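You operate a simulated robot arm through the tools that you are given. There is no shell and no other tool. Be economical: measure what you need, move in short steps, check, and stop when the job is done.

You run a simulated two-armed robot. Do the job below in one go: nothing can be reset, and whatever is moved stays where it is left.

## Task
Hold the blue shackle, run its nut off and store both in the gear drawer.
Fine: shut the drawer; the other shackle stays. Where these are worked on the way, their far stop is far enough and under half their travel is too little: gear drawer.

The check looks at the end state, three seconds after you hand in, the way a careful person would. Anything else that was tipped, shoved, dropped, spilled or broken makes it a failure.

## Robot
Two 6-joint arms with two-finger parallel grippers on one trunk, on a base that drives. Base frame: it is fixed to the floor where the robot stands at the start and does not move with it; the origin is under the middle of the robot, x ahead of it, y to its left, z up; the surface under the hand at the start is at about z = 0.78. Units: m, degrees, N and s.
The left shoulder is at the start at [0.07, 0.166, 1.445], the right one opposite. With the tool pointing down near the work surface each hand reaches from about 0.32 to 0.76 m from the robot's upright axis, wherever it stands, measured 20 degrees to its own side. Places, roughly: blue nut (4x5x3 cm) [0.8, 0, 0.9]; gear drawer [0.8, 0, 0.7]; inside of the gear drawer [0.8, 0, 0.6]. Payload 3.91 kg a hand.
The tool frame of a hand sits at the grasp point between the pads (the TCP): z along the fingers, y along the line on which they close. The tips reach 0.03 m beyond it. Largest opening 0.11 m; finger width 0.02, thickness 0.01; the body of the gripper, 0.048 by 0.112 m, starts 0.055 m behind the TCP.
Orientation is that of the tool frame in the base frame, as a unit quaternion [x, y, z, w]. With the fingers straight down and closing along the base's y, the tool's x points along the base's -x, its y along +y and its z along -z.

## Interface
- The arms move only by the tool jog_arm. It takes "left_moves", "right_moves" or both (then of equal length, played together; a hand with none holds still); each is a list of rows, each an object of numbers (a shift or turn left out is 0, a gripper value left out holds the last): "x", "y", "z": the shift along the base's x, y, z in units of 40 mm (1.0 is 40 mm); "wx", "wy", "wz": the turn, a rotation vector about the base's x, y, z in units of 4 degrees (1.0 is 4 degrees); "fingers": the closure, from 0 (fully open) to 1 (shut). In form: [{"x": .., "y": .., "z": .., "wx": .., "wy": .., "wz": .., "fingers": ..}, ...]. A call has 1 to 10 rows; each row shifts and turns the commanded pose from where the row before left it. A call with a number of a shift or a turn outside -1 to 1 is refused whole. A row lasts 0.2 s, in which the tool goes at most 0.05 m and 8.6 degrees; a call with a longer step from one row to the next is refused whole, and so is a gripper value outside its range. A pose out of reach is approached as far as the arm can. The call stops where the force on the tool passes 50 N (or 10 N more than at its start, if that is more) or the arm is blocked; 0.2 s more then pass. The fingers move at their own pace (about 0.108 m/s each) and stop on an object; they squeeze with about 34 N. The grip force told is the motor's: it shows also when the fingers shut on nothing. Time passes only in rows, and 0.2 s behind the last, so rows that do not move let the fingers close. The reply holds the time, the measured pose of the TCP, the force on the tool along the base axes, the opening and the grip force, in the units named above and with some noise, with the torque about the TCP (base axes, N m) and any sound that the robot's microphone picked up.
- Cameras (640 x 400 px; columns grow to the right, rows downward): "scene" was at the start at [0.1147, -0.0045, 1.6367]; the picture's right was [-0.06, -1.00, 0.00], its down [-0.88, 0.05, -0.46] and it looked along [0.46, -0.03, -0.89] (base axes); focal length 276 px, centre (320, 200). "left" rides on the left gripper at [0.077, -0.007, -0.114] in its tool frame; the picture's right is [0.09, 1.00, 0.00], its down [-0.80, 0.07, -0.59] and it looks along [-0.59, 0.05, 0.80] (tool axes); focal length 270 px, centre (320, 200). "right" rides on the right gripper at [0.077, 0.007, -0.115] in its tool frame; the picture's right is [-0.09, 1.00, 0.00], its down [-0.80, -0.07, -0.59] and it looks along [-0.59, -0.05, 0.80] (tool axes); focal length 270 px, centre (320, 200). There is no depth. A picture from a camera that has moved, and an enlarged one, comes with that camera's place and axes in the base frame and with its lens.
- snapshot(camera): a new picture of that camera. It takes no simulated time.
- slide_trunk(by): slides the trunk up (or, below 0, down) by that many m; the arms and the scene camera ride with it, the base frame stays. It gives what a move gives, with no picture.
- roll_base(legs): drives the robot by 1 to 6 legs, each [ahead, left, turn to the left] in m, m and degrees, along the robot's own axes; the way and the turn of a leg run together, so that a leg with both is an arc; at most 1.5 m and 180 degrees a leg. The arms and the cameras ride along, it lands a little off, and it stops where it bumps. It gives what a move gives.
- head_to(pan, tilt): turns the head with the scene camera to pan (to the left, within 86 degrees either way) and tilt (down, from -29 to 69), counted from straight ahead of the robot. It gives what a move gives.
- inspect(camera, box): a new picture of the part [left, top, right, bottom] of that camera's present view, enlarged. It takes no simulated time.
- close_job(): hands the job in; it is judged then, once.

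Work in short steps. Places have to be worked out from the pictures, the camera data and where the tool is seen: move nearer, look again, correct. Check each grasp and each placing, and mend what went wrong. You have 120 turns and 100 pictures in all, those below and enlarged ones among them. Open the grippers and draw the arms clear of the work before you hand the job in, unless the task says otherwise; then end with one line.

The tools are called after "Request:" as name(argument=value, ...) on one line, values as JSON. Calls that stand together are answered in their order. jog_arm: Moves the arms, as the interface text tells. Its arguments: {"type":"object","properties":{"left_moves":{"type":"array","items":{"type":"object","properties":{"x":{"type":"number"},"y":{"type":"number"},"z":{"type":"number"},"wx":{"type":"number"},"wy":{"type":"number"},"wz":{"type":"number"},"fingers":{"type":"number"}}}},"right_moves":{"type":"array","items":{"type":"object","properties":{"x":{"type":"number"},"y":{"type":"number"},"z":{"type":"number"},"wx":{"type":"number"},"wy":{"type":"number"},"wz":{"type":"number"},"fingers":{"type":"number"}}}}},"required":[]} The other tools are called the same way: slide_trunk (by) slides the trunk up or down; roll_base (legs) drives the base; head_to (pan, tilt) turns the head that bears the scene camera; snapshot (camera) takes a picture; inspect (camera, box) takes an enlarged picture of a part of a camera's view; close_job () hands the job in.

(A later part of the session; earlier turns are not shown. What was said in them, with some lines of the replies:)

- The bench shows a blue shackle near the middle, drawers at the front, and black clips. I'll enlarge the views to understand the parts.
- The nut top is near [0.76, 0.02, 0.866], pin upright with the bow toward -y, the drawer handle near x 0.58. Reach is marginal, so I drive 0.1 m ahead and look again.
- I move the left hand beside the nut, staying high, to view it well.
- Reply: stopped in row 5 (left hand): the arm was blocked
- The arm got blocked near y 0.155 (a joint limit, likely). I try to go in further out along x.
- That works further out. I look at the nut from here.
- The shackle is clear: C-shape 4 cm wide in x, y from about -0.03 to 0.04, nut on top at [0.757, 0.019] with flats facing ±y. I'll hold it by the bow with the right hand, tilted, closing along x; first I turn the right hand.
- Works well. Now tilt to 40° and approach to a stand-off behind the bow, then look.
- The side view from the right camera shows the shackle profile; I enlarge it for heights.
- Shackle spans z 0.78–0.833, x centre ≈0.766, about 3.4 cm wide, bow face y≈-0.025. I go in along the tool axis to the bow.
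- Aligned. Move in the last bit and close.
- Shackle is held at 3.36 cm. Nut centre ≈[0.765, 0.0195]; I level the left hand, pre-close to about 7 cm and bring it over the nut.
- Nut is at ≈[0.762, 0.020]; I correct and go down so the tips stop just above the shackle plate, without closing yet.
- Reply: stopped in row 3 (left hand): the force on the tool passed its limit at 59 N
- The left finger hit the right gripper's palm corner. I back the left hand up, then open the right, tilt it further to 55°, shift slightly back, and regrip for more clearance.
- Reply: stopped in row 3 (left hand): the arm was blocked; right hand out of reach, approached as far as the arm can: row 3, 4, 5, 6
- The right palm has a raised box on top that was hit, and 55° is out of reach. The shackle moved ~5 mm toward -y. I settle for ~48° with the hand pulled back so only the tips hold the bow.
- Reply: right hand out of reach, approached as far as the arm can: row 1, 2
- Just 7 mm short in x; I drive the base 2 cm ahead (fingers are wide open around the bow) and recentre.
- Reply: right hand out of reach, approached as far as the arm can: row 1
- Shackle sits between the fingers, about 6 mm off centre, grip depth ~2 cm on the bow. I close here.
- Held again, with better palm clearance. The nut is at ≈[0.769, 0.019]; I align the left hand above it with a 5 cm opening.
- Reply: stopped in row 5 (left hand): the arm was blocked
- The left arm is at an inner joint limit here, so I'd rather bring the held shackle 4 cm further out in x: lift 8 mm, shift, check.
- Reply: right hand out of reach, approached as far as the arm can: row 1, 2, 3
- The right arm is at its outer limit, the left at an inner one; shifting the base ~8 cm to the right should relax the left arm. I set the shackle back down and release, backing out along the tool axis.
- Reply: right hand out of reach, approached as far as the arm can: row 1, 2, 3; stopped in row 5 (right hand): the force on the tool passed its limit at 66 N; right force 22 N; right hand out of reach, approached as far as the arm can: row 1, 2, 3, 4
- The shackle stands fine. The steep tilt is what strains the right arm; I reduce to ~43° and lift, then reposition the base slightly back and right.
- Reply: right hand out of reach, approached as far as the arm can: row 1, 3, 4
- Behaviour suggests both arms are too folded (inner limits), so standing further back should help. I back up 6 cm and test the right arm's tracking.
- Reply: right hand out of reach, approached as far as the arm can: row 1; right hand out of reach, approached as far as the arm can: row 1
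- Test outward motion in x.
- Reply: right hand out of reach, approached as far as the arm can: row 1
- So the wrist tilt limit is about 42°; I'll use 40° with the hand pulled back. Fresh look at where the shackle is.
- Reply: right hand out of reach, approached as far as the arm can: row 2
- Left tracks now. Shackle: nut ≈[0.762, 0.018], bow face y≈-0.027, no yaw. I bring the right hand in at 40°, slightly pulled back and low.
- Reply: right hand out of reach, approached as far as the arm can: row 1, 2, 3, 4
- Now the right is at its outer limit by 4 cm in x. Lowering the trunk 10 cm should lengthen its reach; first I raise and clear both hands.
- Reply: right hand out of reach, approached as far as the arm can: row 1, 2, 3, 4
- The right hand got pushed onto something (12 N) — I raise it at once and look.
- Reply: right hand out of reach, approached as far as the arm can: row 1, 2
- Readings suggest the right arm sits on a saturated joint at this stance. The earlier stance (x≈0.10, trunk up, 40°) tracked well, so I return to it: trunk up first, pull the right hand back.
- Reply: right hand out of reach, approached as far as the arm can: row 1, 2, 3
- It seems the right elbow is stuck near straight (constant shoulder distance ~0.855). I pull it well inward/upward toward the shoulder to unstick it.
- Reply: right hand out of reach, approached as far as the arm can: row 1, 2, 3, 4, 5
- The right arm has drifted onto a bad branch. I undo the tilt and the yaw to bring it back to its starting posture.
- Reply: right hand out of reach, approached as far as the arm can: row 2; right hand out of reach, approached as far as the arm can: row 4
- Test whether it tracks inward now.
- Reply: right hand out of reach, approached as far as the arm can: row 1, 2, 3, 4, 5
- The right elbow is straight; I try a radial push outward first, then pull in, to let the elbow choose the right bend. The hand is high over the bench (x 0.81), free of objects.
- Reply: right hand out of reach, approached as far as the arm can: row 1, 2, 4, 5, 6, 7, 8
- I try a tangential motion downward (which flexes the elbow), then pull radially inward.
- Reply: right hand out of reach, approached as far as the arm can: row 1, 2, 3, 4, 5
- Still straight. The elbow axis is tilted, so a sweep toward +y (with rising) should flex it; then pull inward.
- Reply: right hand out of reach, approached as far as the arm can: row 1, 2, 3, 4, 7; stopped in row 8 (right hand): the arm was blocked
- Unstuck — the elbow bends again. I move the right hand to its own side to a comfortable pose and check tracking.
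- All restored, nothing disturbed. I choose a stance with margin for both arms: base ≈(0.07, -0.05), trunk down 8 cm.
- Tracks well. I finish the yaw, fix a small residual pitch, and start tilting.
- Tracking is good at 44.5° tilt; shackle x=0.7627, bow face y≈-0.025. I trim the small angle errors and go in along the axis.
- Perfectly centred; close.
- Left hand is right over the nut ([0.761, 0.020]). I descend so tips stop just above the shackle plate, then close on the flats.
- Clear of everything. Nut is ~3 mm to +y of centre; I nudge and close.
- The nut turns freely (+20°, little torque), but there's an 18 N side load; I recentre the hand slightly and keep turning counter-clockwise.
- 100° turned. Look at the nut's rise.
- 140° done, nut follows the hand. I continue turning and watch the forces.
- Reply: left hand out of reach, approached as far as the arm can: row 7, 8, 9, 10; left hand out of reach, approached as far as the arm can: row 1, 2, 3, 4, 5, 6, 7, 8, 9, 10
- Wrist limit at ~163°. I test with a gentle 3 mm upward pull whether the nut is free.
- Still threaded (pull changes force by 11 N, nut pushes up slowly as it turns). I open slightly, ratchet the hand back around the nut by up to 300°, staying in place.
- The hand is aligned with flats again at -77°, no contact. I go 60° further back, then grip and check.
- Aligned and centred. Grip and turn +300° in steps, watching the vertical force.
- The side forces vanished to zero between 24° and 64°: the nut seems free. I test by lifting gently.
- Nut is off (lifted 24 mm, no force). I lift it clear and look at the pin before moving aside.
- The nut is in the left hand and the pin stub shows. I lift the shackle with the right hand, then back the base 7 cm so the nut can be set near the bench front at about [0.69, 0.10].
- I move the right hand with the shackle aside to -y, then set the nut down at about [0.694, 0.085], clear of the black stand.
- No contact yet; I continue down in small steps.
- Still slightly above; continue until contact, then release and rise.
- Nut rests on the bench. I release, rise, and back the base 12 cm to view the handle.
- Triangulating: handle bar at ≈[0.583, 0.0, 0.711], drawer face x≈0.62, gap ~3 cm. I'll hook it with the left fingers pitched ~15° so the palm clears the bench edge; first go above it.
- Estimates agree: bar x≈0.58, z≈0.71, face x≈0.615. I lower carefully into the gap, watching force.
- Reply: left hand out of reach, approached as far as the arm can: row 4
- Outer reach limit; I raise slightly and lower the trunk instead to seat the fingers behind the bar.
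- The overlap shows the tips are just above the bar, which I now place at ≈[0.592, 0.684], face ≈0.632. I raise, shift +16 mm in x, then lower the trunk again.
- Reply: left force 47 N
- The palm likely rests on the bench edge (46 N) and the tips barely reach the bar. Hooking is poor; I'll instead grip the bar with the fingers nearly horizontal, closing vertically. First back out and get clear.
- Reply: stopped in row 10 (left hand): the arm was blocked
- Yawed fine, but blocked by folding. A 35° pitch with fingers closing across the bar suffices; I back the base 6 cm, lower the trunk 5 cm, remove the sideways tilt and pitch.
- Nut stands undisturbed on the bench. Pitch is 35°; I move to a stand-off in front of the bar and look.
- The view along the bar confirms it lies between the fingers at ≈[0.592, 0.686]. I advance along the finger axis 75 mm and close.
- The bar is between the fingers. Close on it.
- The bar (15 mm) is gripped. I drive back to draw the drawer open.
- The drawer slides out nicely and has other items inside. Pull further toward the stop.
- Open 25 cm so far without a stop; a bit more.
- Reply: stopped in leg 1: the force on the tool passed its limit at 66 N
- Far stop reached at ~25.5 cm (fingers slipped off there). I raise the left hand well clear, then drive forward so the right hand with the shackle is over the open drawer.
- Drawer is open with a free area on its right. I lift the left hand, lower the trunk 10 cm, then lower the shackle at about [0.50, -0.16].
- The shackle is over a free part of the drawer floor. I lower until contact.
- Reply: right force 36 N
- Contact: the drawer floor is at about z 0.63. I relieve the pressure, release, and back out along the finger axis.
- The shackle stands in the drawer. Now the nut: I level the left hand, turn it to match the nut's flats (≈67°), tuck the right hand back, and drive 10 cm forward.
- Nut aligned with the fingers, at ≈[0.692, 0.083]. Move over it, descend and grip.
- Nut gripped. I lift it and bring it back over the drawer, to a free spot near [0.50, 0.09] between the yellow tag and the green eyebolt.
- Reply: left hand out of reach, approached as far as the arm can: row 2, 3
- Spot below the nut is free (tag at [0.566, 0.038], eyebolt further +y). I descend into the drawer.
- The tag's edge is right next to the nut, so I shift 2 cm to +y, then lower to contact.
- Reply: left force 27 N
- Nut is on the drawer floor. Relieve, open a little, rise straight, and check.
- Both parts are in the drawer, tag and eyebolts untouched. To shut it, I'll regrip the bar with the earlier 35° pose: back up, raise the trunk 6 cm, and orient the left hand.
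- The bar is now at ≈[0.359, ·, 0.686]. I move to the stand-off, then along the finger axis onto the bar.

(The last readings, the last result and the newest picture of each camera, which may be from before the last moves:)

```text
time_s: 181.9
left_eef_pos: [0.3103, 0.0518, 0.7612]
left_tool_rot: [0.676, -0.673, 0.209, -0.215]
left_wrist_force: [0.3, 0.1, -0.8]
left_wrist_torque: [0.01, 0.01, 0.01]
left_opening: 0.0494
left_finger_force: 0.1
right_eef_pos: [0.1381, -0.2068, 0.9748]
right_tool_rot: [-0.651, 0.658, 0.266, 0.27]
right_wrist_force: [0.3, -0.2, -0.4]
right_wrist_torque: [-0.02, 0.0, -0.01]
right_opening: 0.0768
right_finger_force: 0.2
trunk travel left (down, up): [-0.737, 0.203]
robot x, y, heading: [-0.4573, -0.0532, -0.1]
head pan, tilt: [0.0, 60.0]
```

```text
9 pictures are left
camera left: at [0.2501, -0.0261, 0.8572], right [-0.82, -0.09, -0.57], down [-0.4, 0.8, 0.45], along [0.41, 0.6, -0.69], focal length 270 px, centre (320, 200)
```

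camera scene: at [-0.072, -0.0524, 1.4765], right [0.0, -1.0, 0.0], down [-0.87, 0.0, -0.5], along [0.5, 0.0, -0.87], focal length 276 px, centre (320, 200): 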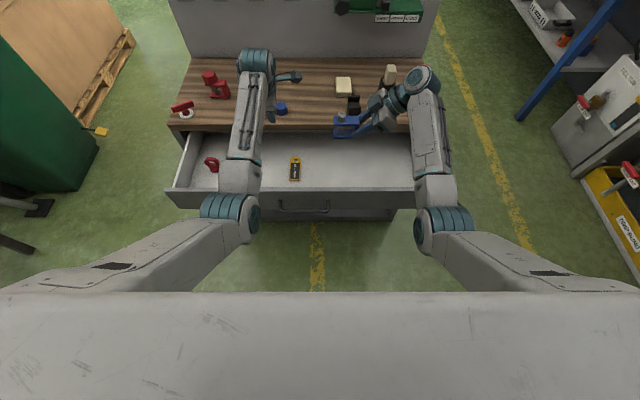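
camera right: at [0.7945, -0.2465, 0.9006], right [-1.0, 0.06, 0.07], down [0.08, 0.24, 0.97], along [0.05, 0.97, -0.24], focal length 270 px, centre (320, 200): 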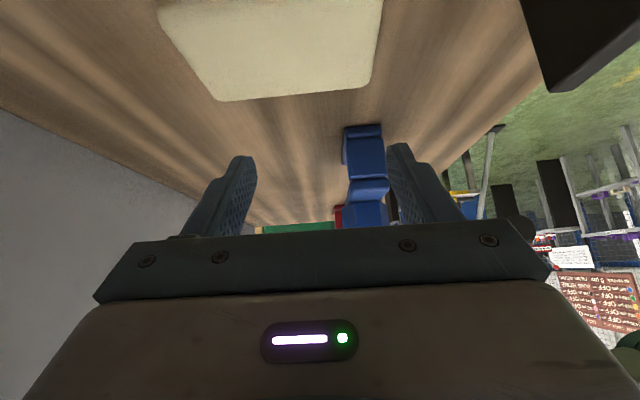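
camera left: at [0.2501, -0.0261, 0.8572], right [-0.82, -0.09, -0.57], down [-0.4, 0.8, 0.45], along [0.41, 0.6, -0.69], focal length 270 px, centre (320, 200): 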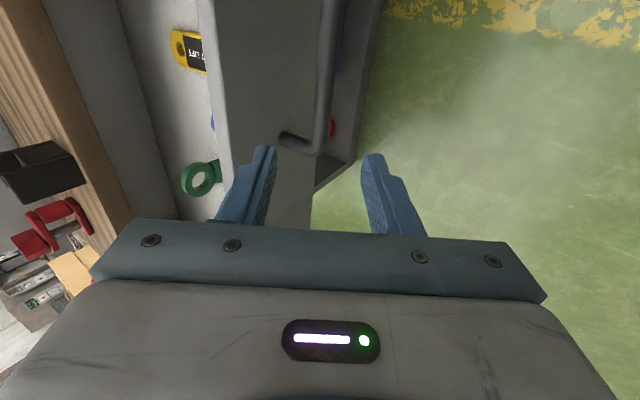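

Aligned as before. Advance and close on the bar.

Request:
jog_arm(left_moves=[{"x": 0.33, "z": -0.5}, {"x": 0.33, "z": -0.5}, {"x": 0.2, "z": -0.3}, {"x": 0.1, "z": -0.16}, {}, {"fingers": 0.8}, {"fingers": 1}, {}, {}])

```text
time_s: 183.9
left_eef_pos: [0.3486, 0.0531, 0.7007]
left_tool_rot: [0.676, -0.673, 0.209, -0.215]
left_wrist_force: [1.9, 0.8, 4.2]
left_wrist_torque: [-0.25, -0.16, 0.39]
left_opening: 0.0135
left_finger_force: 45.1
right_eef_pos: [0.1368, -0.2064, 0.9761]
right_tool_rot: [-0.652, 0.656, 0.267, 0.269]
right_wrist_force: [-0.3, -0.1, -0.3]
right_wrist_torque: [0.03, -0.03, 0.0]
right_opening: 0.077
right_finger_force: 0.0
trunk travel left (down, up): [-0.737, 0.203]
robot x, y, heading: [-0.4555, -0.0504, 0.0]
head pan, tilt: [0.0, 60.0]
```

Bar gripped. I push the drawer in by driving forward, first 20 cm.

Request:
roll_base(legs=[[0.1, 0, 0], [0.1, 0, 0]])

Request:
inspect(camera="scene", box=[180, 40, 440, 220])

```text
time_s: 185.8
left_eef_pos: [0.5465, 0.0532, 0.7015]
left_tool_rot: [0.676, -0.674, 0.209, -0.215]
left_wrist_force: [-1.7, 11.6, 9.9]
left_wrist_torque: [0.22, 0.12, 0.65]
left_opening: 0.0136
left_finger_force: 44.5
right_eef_pos: [0.3368, -0.2072, 0.9782]
right_tool_rot: [-0.652, 0.658, 0.265, 0.27]
right_wrist_force: [0.7, 0.1, 0.4]
right_wrist_torque: [0.01, -0.01, 0.01]
right_opening: 0.0772
right_finger_force: 0.0
trunk travel left (down, up): [-0.737, 0.203]
robot x, y, heading: [-0.2587, -0.0506, -0.2]
head pan, tilt: [0.0, 60.0]
```

```text
2.22 times, centred on (310, 130) of scene
camera zoom: at [-0.1422, -0.051, 1.4365], right [0.0, -1.0, 0.0], down [-0.87, 0.0, -0.5], along [0.5, 0.0, -0.87], focal length 613 px, centre (342, 356)
```

zoom: 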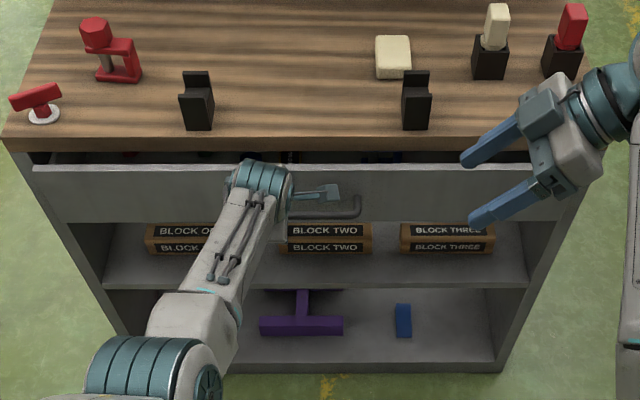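

About 3 cm to go. I push the rest with the base a little and feel for the stop.

Request:
roll_base(legs=[[0.025, 0, 0]])

Request:
jog_arm(left_moves=[{"x": 0.1}, {"x": 0.1}, {"x": 0.1}, {"x": 0.1}, {"x": 0.1}, {"x": 0.1}, {}])

Request:
inspect(camera="scene", box=[180, 40, 440, 220])

```text
time_s: 186.6
left_eef_pos: [0.5711, 0.0523, 0.7018]
left_tool_rot: [0.676, -0.674, 0.208, -0.215]
left_wrist_force: [-2.0, 6.1, 5.7]
left_wrist_torque: [-0.07, 0.21, 0.53]
left_opening: 0.0137
left_finger_force: 45.4
right_eef_pos: [0.3612, -0.2076, 0.9768]
right_tool_rot: [-0.652, 0.656, 0.266, 0.271]
right_wrist_force: [-0.5, 0.3, 0.5]
right_wrist_torque: [0.0, -0.02, 0.01]
right_opening: 0.077
right_finger_force: 0.0
trunk travel left (down, up): [-0.737, 0.203]
robot x, y, heading: [-0.2279, -0.0552, -0.2]
head pan, tilt: [0.0, 60.0]
```

```text
time_s: 187.9
left_eef_pos: [0.5822, 0.0523, 0.7014]
left_tool_rot: [0.677, -0.674, 0.204, -0.213]
left_wrist_force: [-30.1, 3.0, 25.1]
left_wrist_torque: [-0.18, 0.36, 0.4]
left_opening: 0.014
left_finger_force: 44.9
right_eef_pos: [0.3536, -0.2065, 0.9802]
right_tool_rot: [-0.654, 0.655, 0.265, 0.271]
right_wrist_force: [0.1, -0.4, 1.3]
right_wrist_torque: [0.0, -0.01, 0.04]
right_opening: 0.0769
right_finger_force: 0.0
trunk travel left (down, up): [-0.737, 0.203]
robot x, y, heading: [-0.2341, -0.0512, -0.3]
head pan, tilt: [0.0, 60.0]
stopped in row 6 (left hand): the force on the tool passed its limit at 55 N (the readings are from after the stop); the commanded pose is now the measured one
```

```text
2.22 times, centred on (310, 130) of scene
camera zoom: at [-0.1274, -0.0527, 1.4376], right [0.0, -1.0, 0.0], down [-0.86, 0.0, -0.51], along [0.51, 0.0, -0.86], focal length 613 px, centre (342, 356)
```

zoom: 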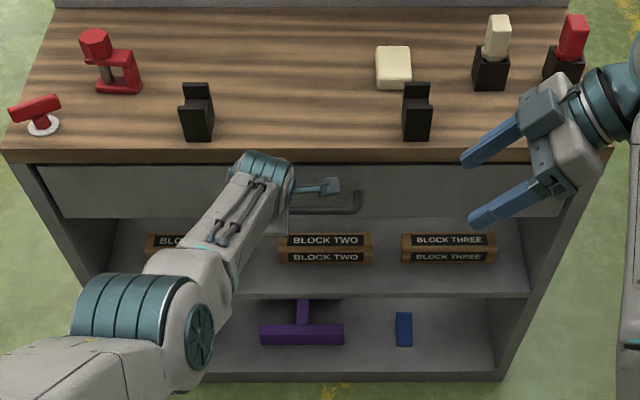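

The drawer hit its closed stop. I release the bar, back out along the finger axis, and retreat.

Request:
jog_arm(left_moves=[{"fingers": 0.57}, {}, {}, {"x": -0.2, "z": 0.29}, {"x": -0.35, "z": 0.5}, {"x": -0.4, "z": 0.55}, {"x": -0.5, "z": 0.5}, {"x": -0.5, "z": 0.5}, {}])

Request:
roll_base(legs=[[-0.2, 0, 0]])

Request:
snapshot(camera="scene")

```text
time_s: 189.9
left_eef_pos: [0.5093, 0.0524, 0.7857]
left_tool_rot: [0.677, -0.676, 0.202, -0.211]
left_wrist_force: [0.7, 0.0, -0.1]
left_wrist_torque: [0.01, 0.02, 0.03]
left_opening: 0.0477
left_finger_force: 0.0
right_eef_pos: [0.3616, -0.2067, 0.9752]
right_tool_rot: [-0.651, 0.658, 0.267, 0.27]
right_wrist_force: [0.5, 0.1, 0.5]
right_wrist_torque: [-0.02, 0.0, -0.03]
right_opening: 0.0769
right_finger_force: 0.1
trunk travel left (down, up): [-0.737, 0.203]
robot x, y, heading: [-0.2343, -0.0512, -0.1]
head pan, tilt: [0.0, 60.0]
```

```text
time_s: 191.5
left_eef_pos: [0.3098, 0.0517, 0.7875]
left_tool_rot: [0.677, -0.676, 0.202, -0.21]
left_wrist_force: [-1.0, 0.3, 0.8]
left_wrist_torque: [-0.02, 0.0, -0.01]
left_opening: 0.0474
left_finger_force: 0.1
right_eef_pos: [0.1594, -0.2076, 0.975]
right_tool_rot: [-0.651, 0.658, 0.266, 0.27]
right_wrist_force: [0.0, -0.1, 1.0]
right_wrist_torque: [-0.02, 0.0, 0.01]
right_opening: 0.077
right_finger_force: 0.0
trunk travel left (down, up): [-0.737, 0.203]
robot x, y, heading: [-0.4342, -0.0528, 0.1]
head pan, tilt: [0.0, 60.0]
```

```text
6 pictures are left
camera scene: at [-0.3169, -0.0519, 1.4363], right [0.0, -1.0, 0.0], down [-0.87, 0.0, -0.5], along [0.5, 0.0, -0.87], focal length 276 px, centre (320, 200)
```

scene: 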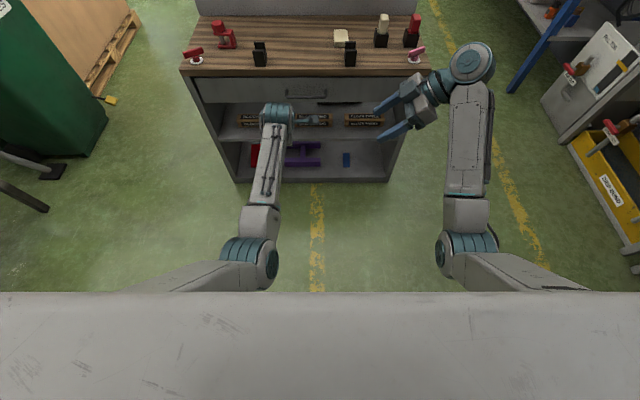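

A last close look at the drawer front and bench.

Request:
inspect(camera="scene", box=[180, 0, 440, 190])

Request:
jog_arm(left_moves=[{"fingers": 0}, {}, {}], right_moves=[{"fingers": 0}, {}, {}])

```text
2.11 times, centred on (310, 95) of scene
camera zoom: at [-0.3169, -0.0519, 1.4363], right [0.0, -1.0, 0.0], down [-0.87, 0.0, -0.5], along [0.5, 0.0, -0.87], focal length 580 px, centre (341, 421)
```

zoom: 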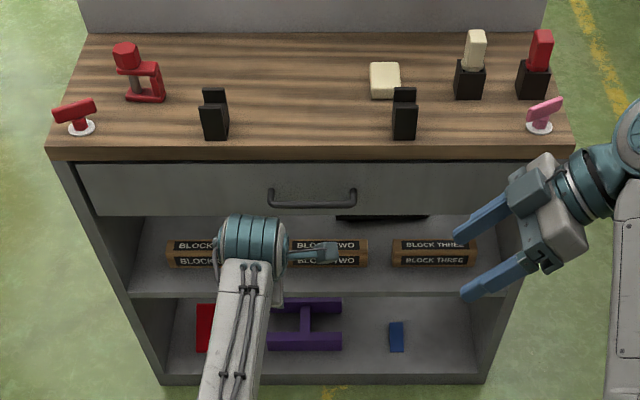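

```text
time_s: 192.3
left_eef_pos: [0.3095, 0.0508, 0.7872]
left_tool_rot: [0.678, -0.675, 0.202, -0.211]
left_wrist_force: [0.0, 0.1, -0.1]
left_wrist_torque: [-0.01, -0.02, -0.01]
left_opening: 0.1102
left_finger_force: 0.0
right_eef_pos: [0.1592, -0.2074, 0.9764]
right_tool_rot: [-0.651, 0.658, 0.266, 0.27]
right_wrist_force: [-0.7, 0.5, -0.2]
right_wrist_torque: [-0.05, 0.0, -0.01]
right_opening: 0.1105
right_finger_force: 0.0
trunk travel left (down, up): [-0.737, 0.203]
robot x, y, heading: [-0.4364, -0.0515, -0.2]
head pan, tilt: [0.0, 60.0]
```

There's a dark patch under the drawer I want to identify.

Request:
inspect(camera="scene", box=[280, 70, 400, 140])

```text
5.33 times, centred on (340, 105) of scene
camera zoom: at [-0.3176, -0.0518, 1.4364], right [0.0, -1.0, 0.0], down [-0.87, 0.0, -0.5], along [0.5, 0.0, -0.87], focal length 1471 px, centre (213, 707)
```

zoom: 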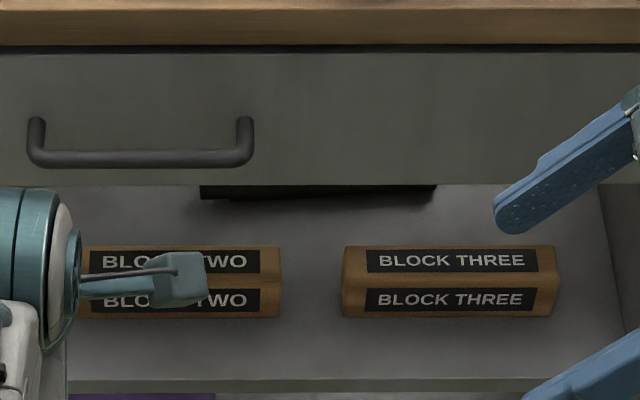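

It may be an item at the back of the shelf, visible only from this lower angle. I lower the trunk and look in to be sure.

Request:
slide_trunk(by=-0.35)

Request:
head_to(pan=0, tilt=25)

Request:
snapshot(camera="scene")

```text
time_s: 195.7
left_eef_pos: [0.3097, 0.0522, 0.4377]
left_tool_rot: [0.678, -0.676, 0.2, -0.21]
left_wrist_force: [-0.3, -0.4, -0.1]
left_wrist_torque: [-0.01, -0.04, -0.01]
left_opening: 0.11
left_finger_force: 0.1
right_eef_pos: [0.1597, -0.2081, 0.6269]
right_tool_rot: [-0.651, 0.658, 0.266, 0.27]
right_wrist_force: [0.5, -0.3, -0.1]
right_wrist_torque: [0.0, -0.02, 0.01]
right_opening: 0.11
right_finger_force: 0.1
trunk travel left (down, up): [-0.387, 0.553]
robot x, y, heading: [-0.4348, -0.0519, -0.3]
head pan, tilt: [0.0, 60.0]
```

```text
time_s: 196.7
left_eef_pos: [0.3085, 0.0518, 0.437]
left_tool_rot: [0.678, -0.675, 0.202, -0.211]
left_wrist_force: [0.0, -0.3, -0.1]
left_wrist_torque: [0.0, 0.0, 0.0]
left_opening: 0.1099
left_finger_force: 0.2
right_eef_pos: [0.1593, -0.207, 0.6254]
right_tool_rot: [-0.651, 0.657, 0.267, 0.27]
right_wrist_force: [0.5, -0.7, -0.1]
right_wrist_torque: [-0.03, -0.01, 0.01]
right_opening: 0.1101
right_finger_force: 0.1
trunk travel left (down, up): [-0.387, 0.553]
robot x, y, heading: [-0.4365, -0.0505, 0.0]
head pan, tilt: [0.0, 25.0]
```

```text
3 pictures are left
camera scene: at [-0.2921, -0.0519, 1.1363], right [0.0, -1.0, 0.0], down [-0.42, 0.0, -0.91], along [0.91, 0.0, -0.42], focal length 276 px, centre (320, 200)
```

scene: 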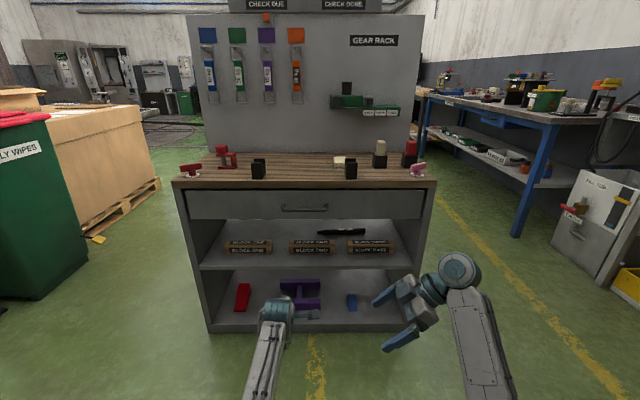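

The dark patch is just a black torch lying at the back of the shelf. The drawer is shut, the other shackle is untouched, and both hands are open and clear.

Request:
close_job()

```text
The job is handed in.
```

I ran the nut off the blue shackle, put both parts in the gear drawer and shut it. The red shackle was left in place, both hands are open and clear, and the job is handed in.
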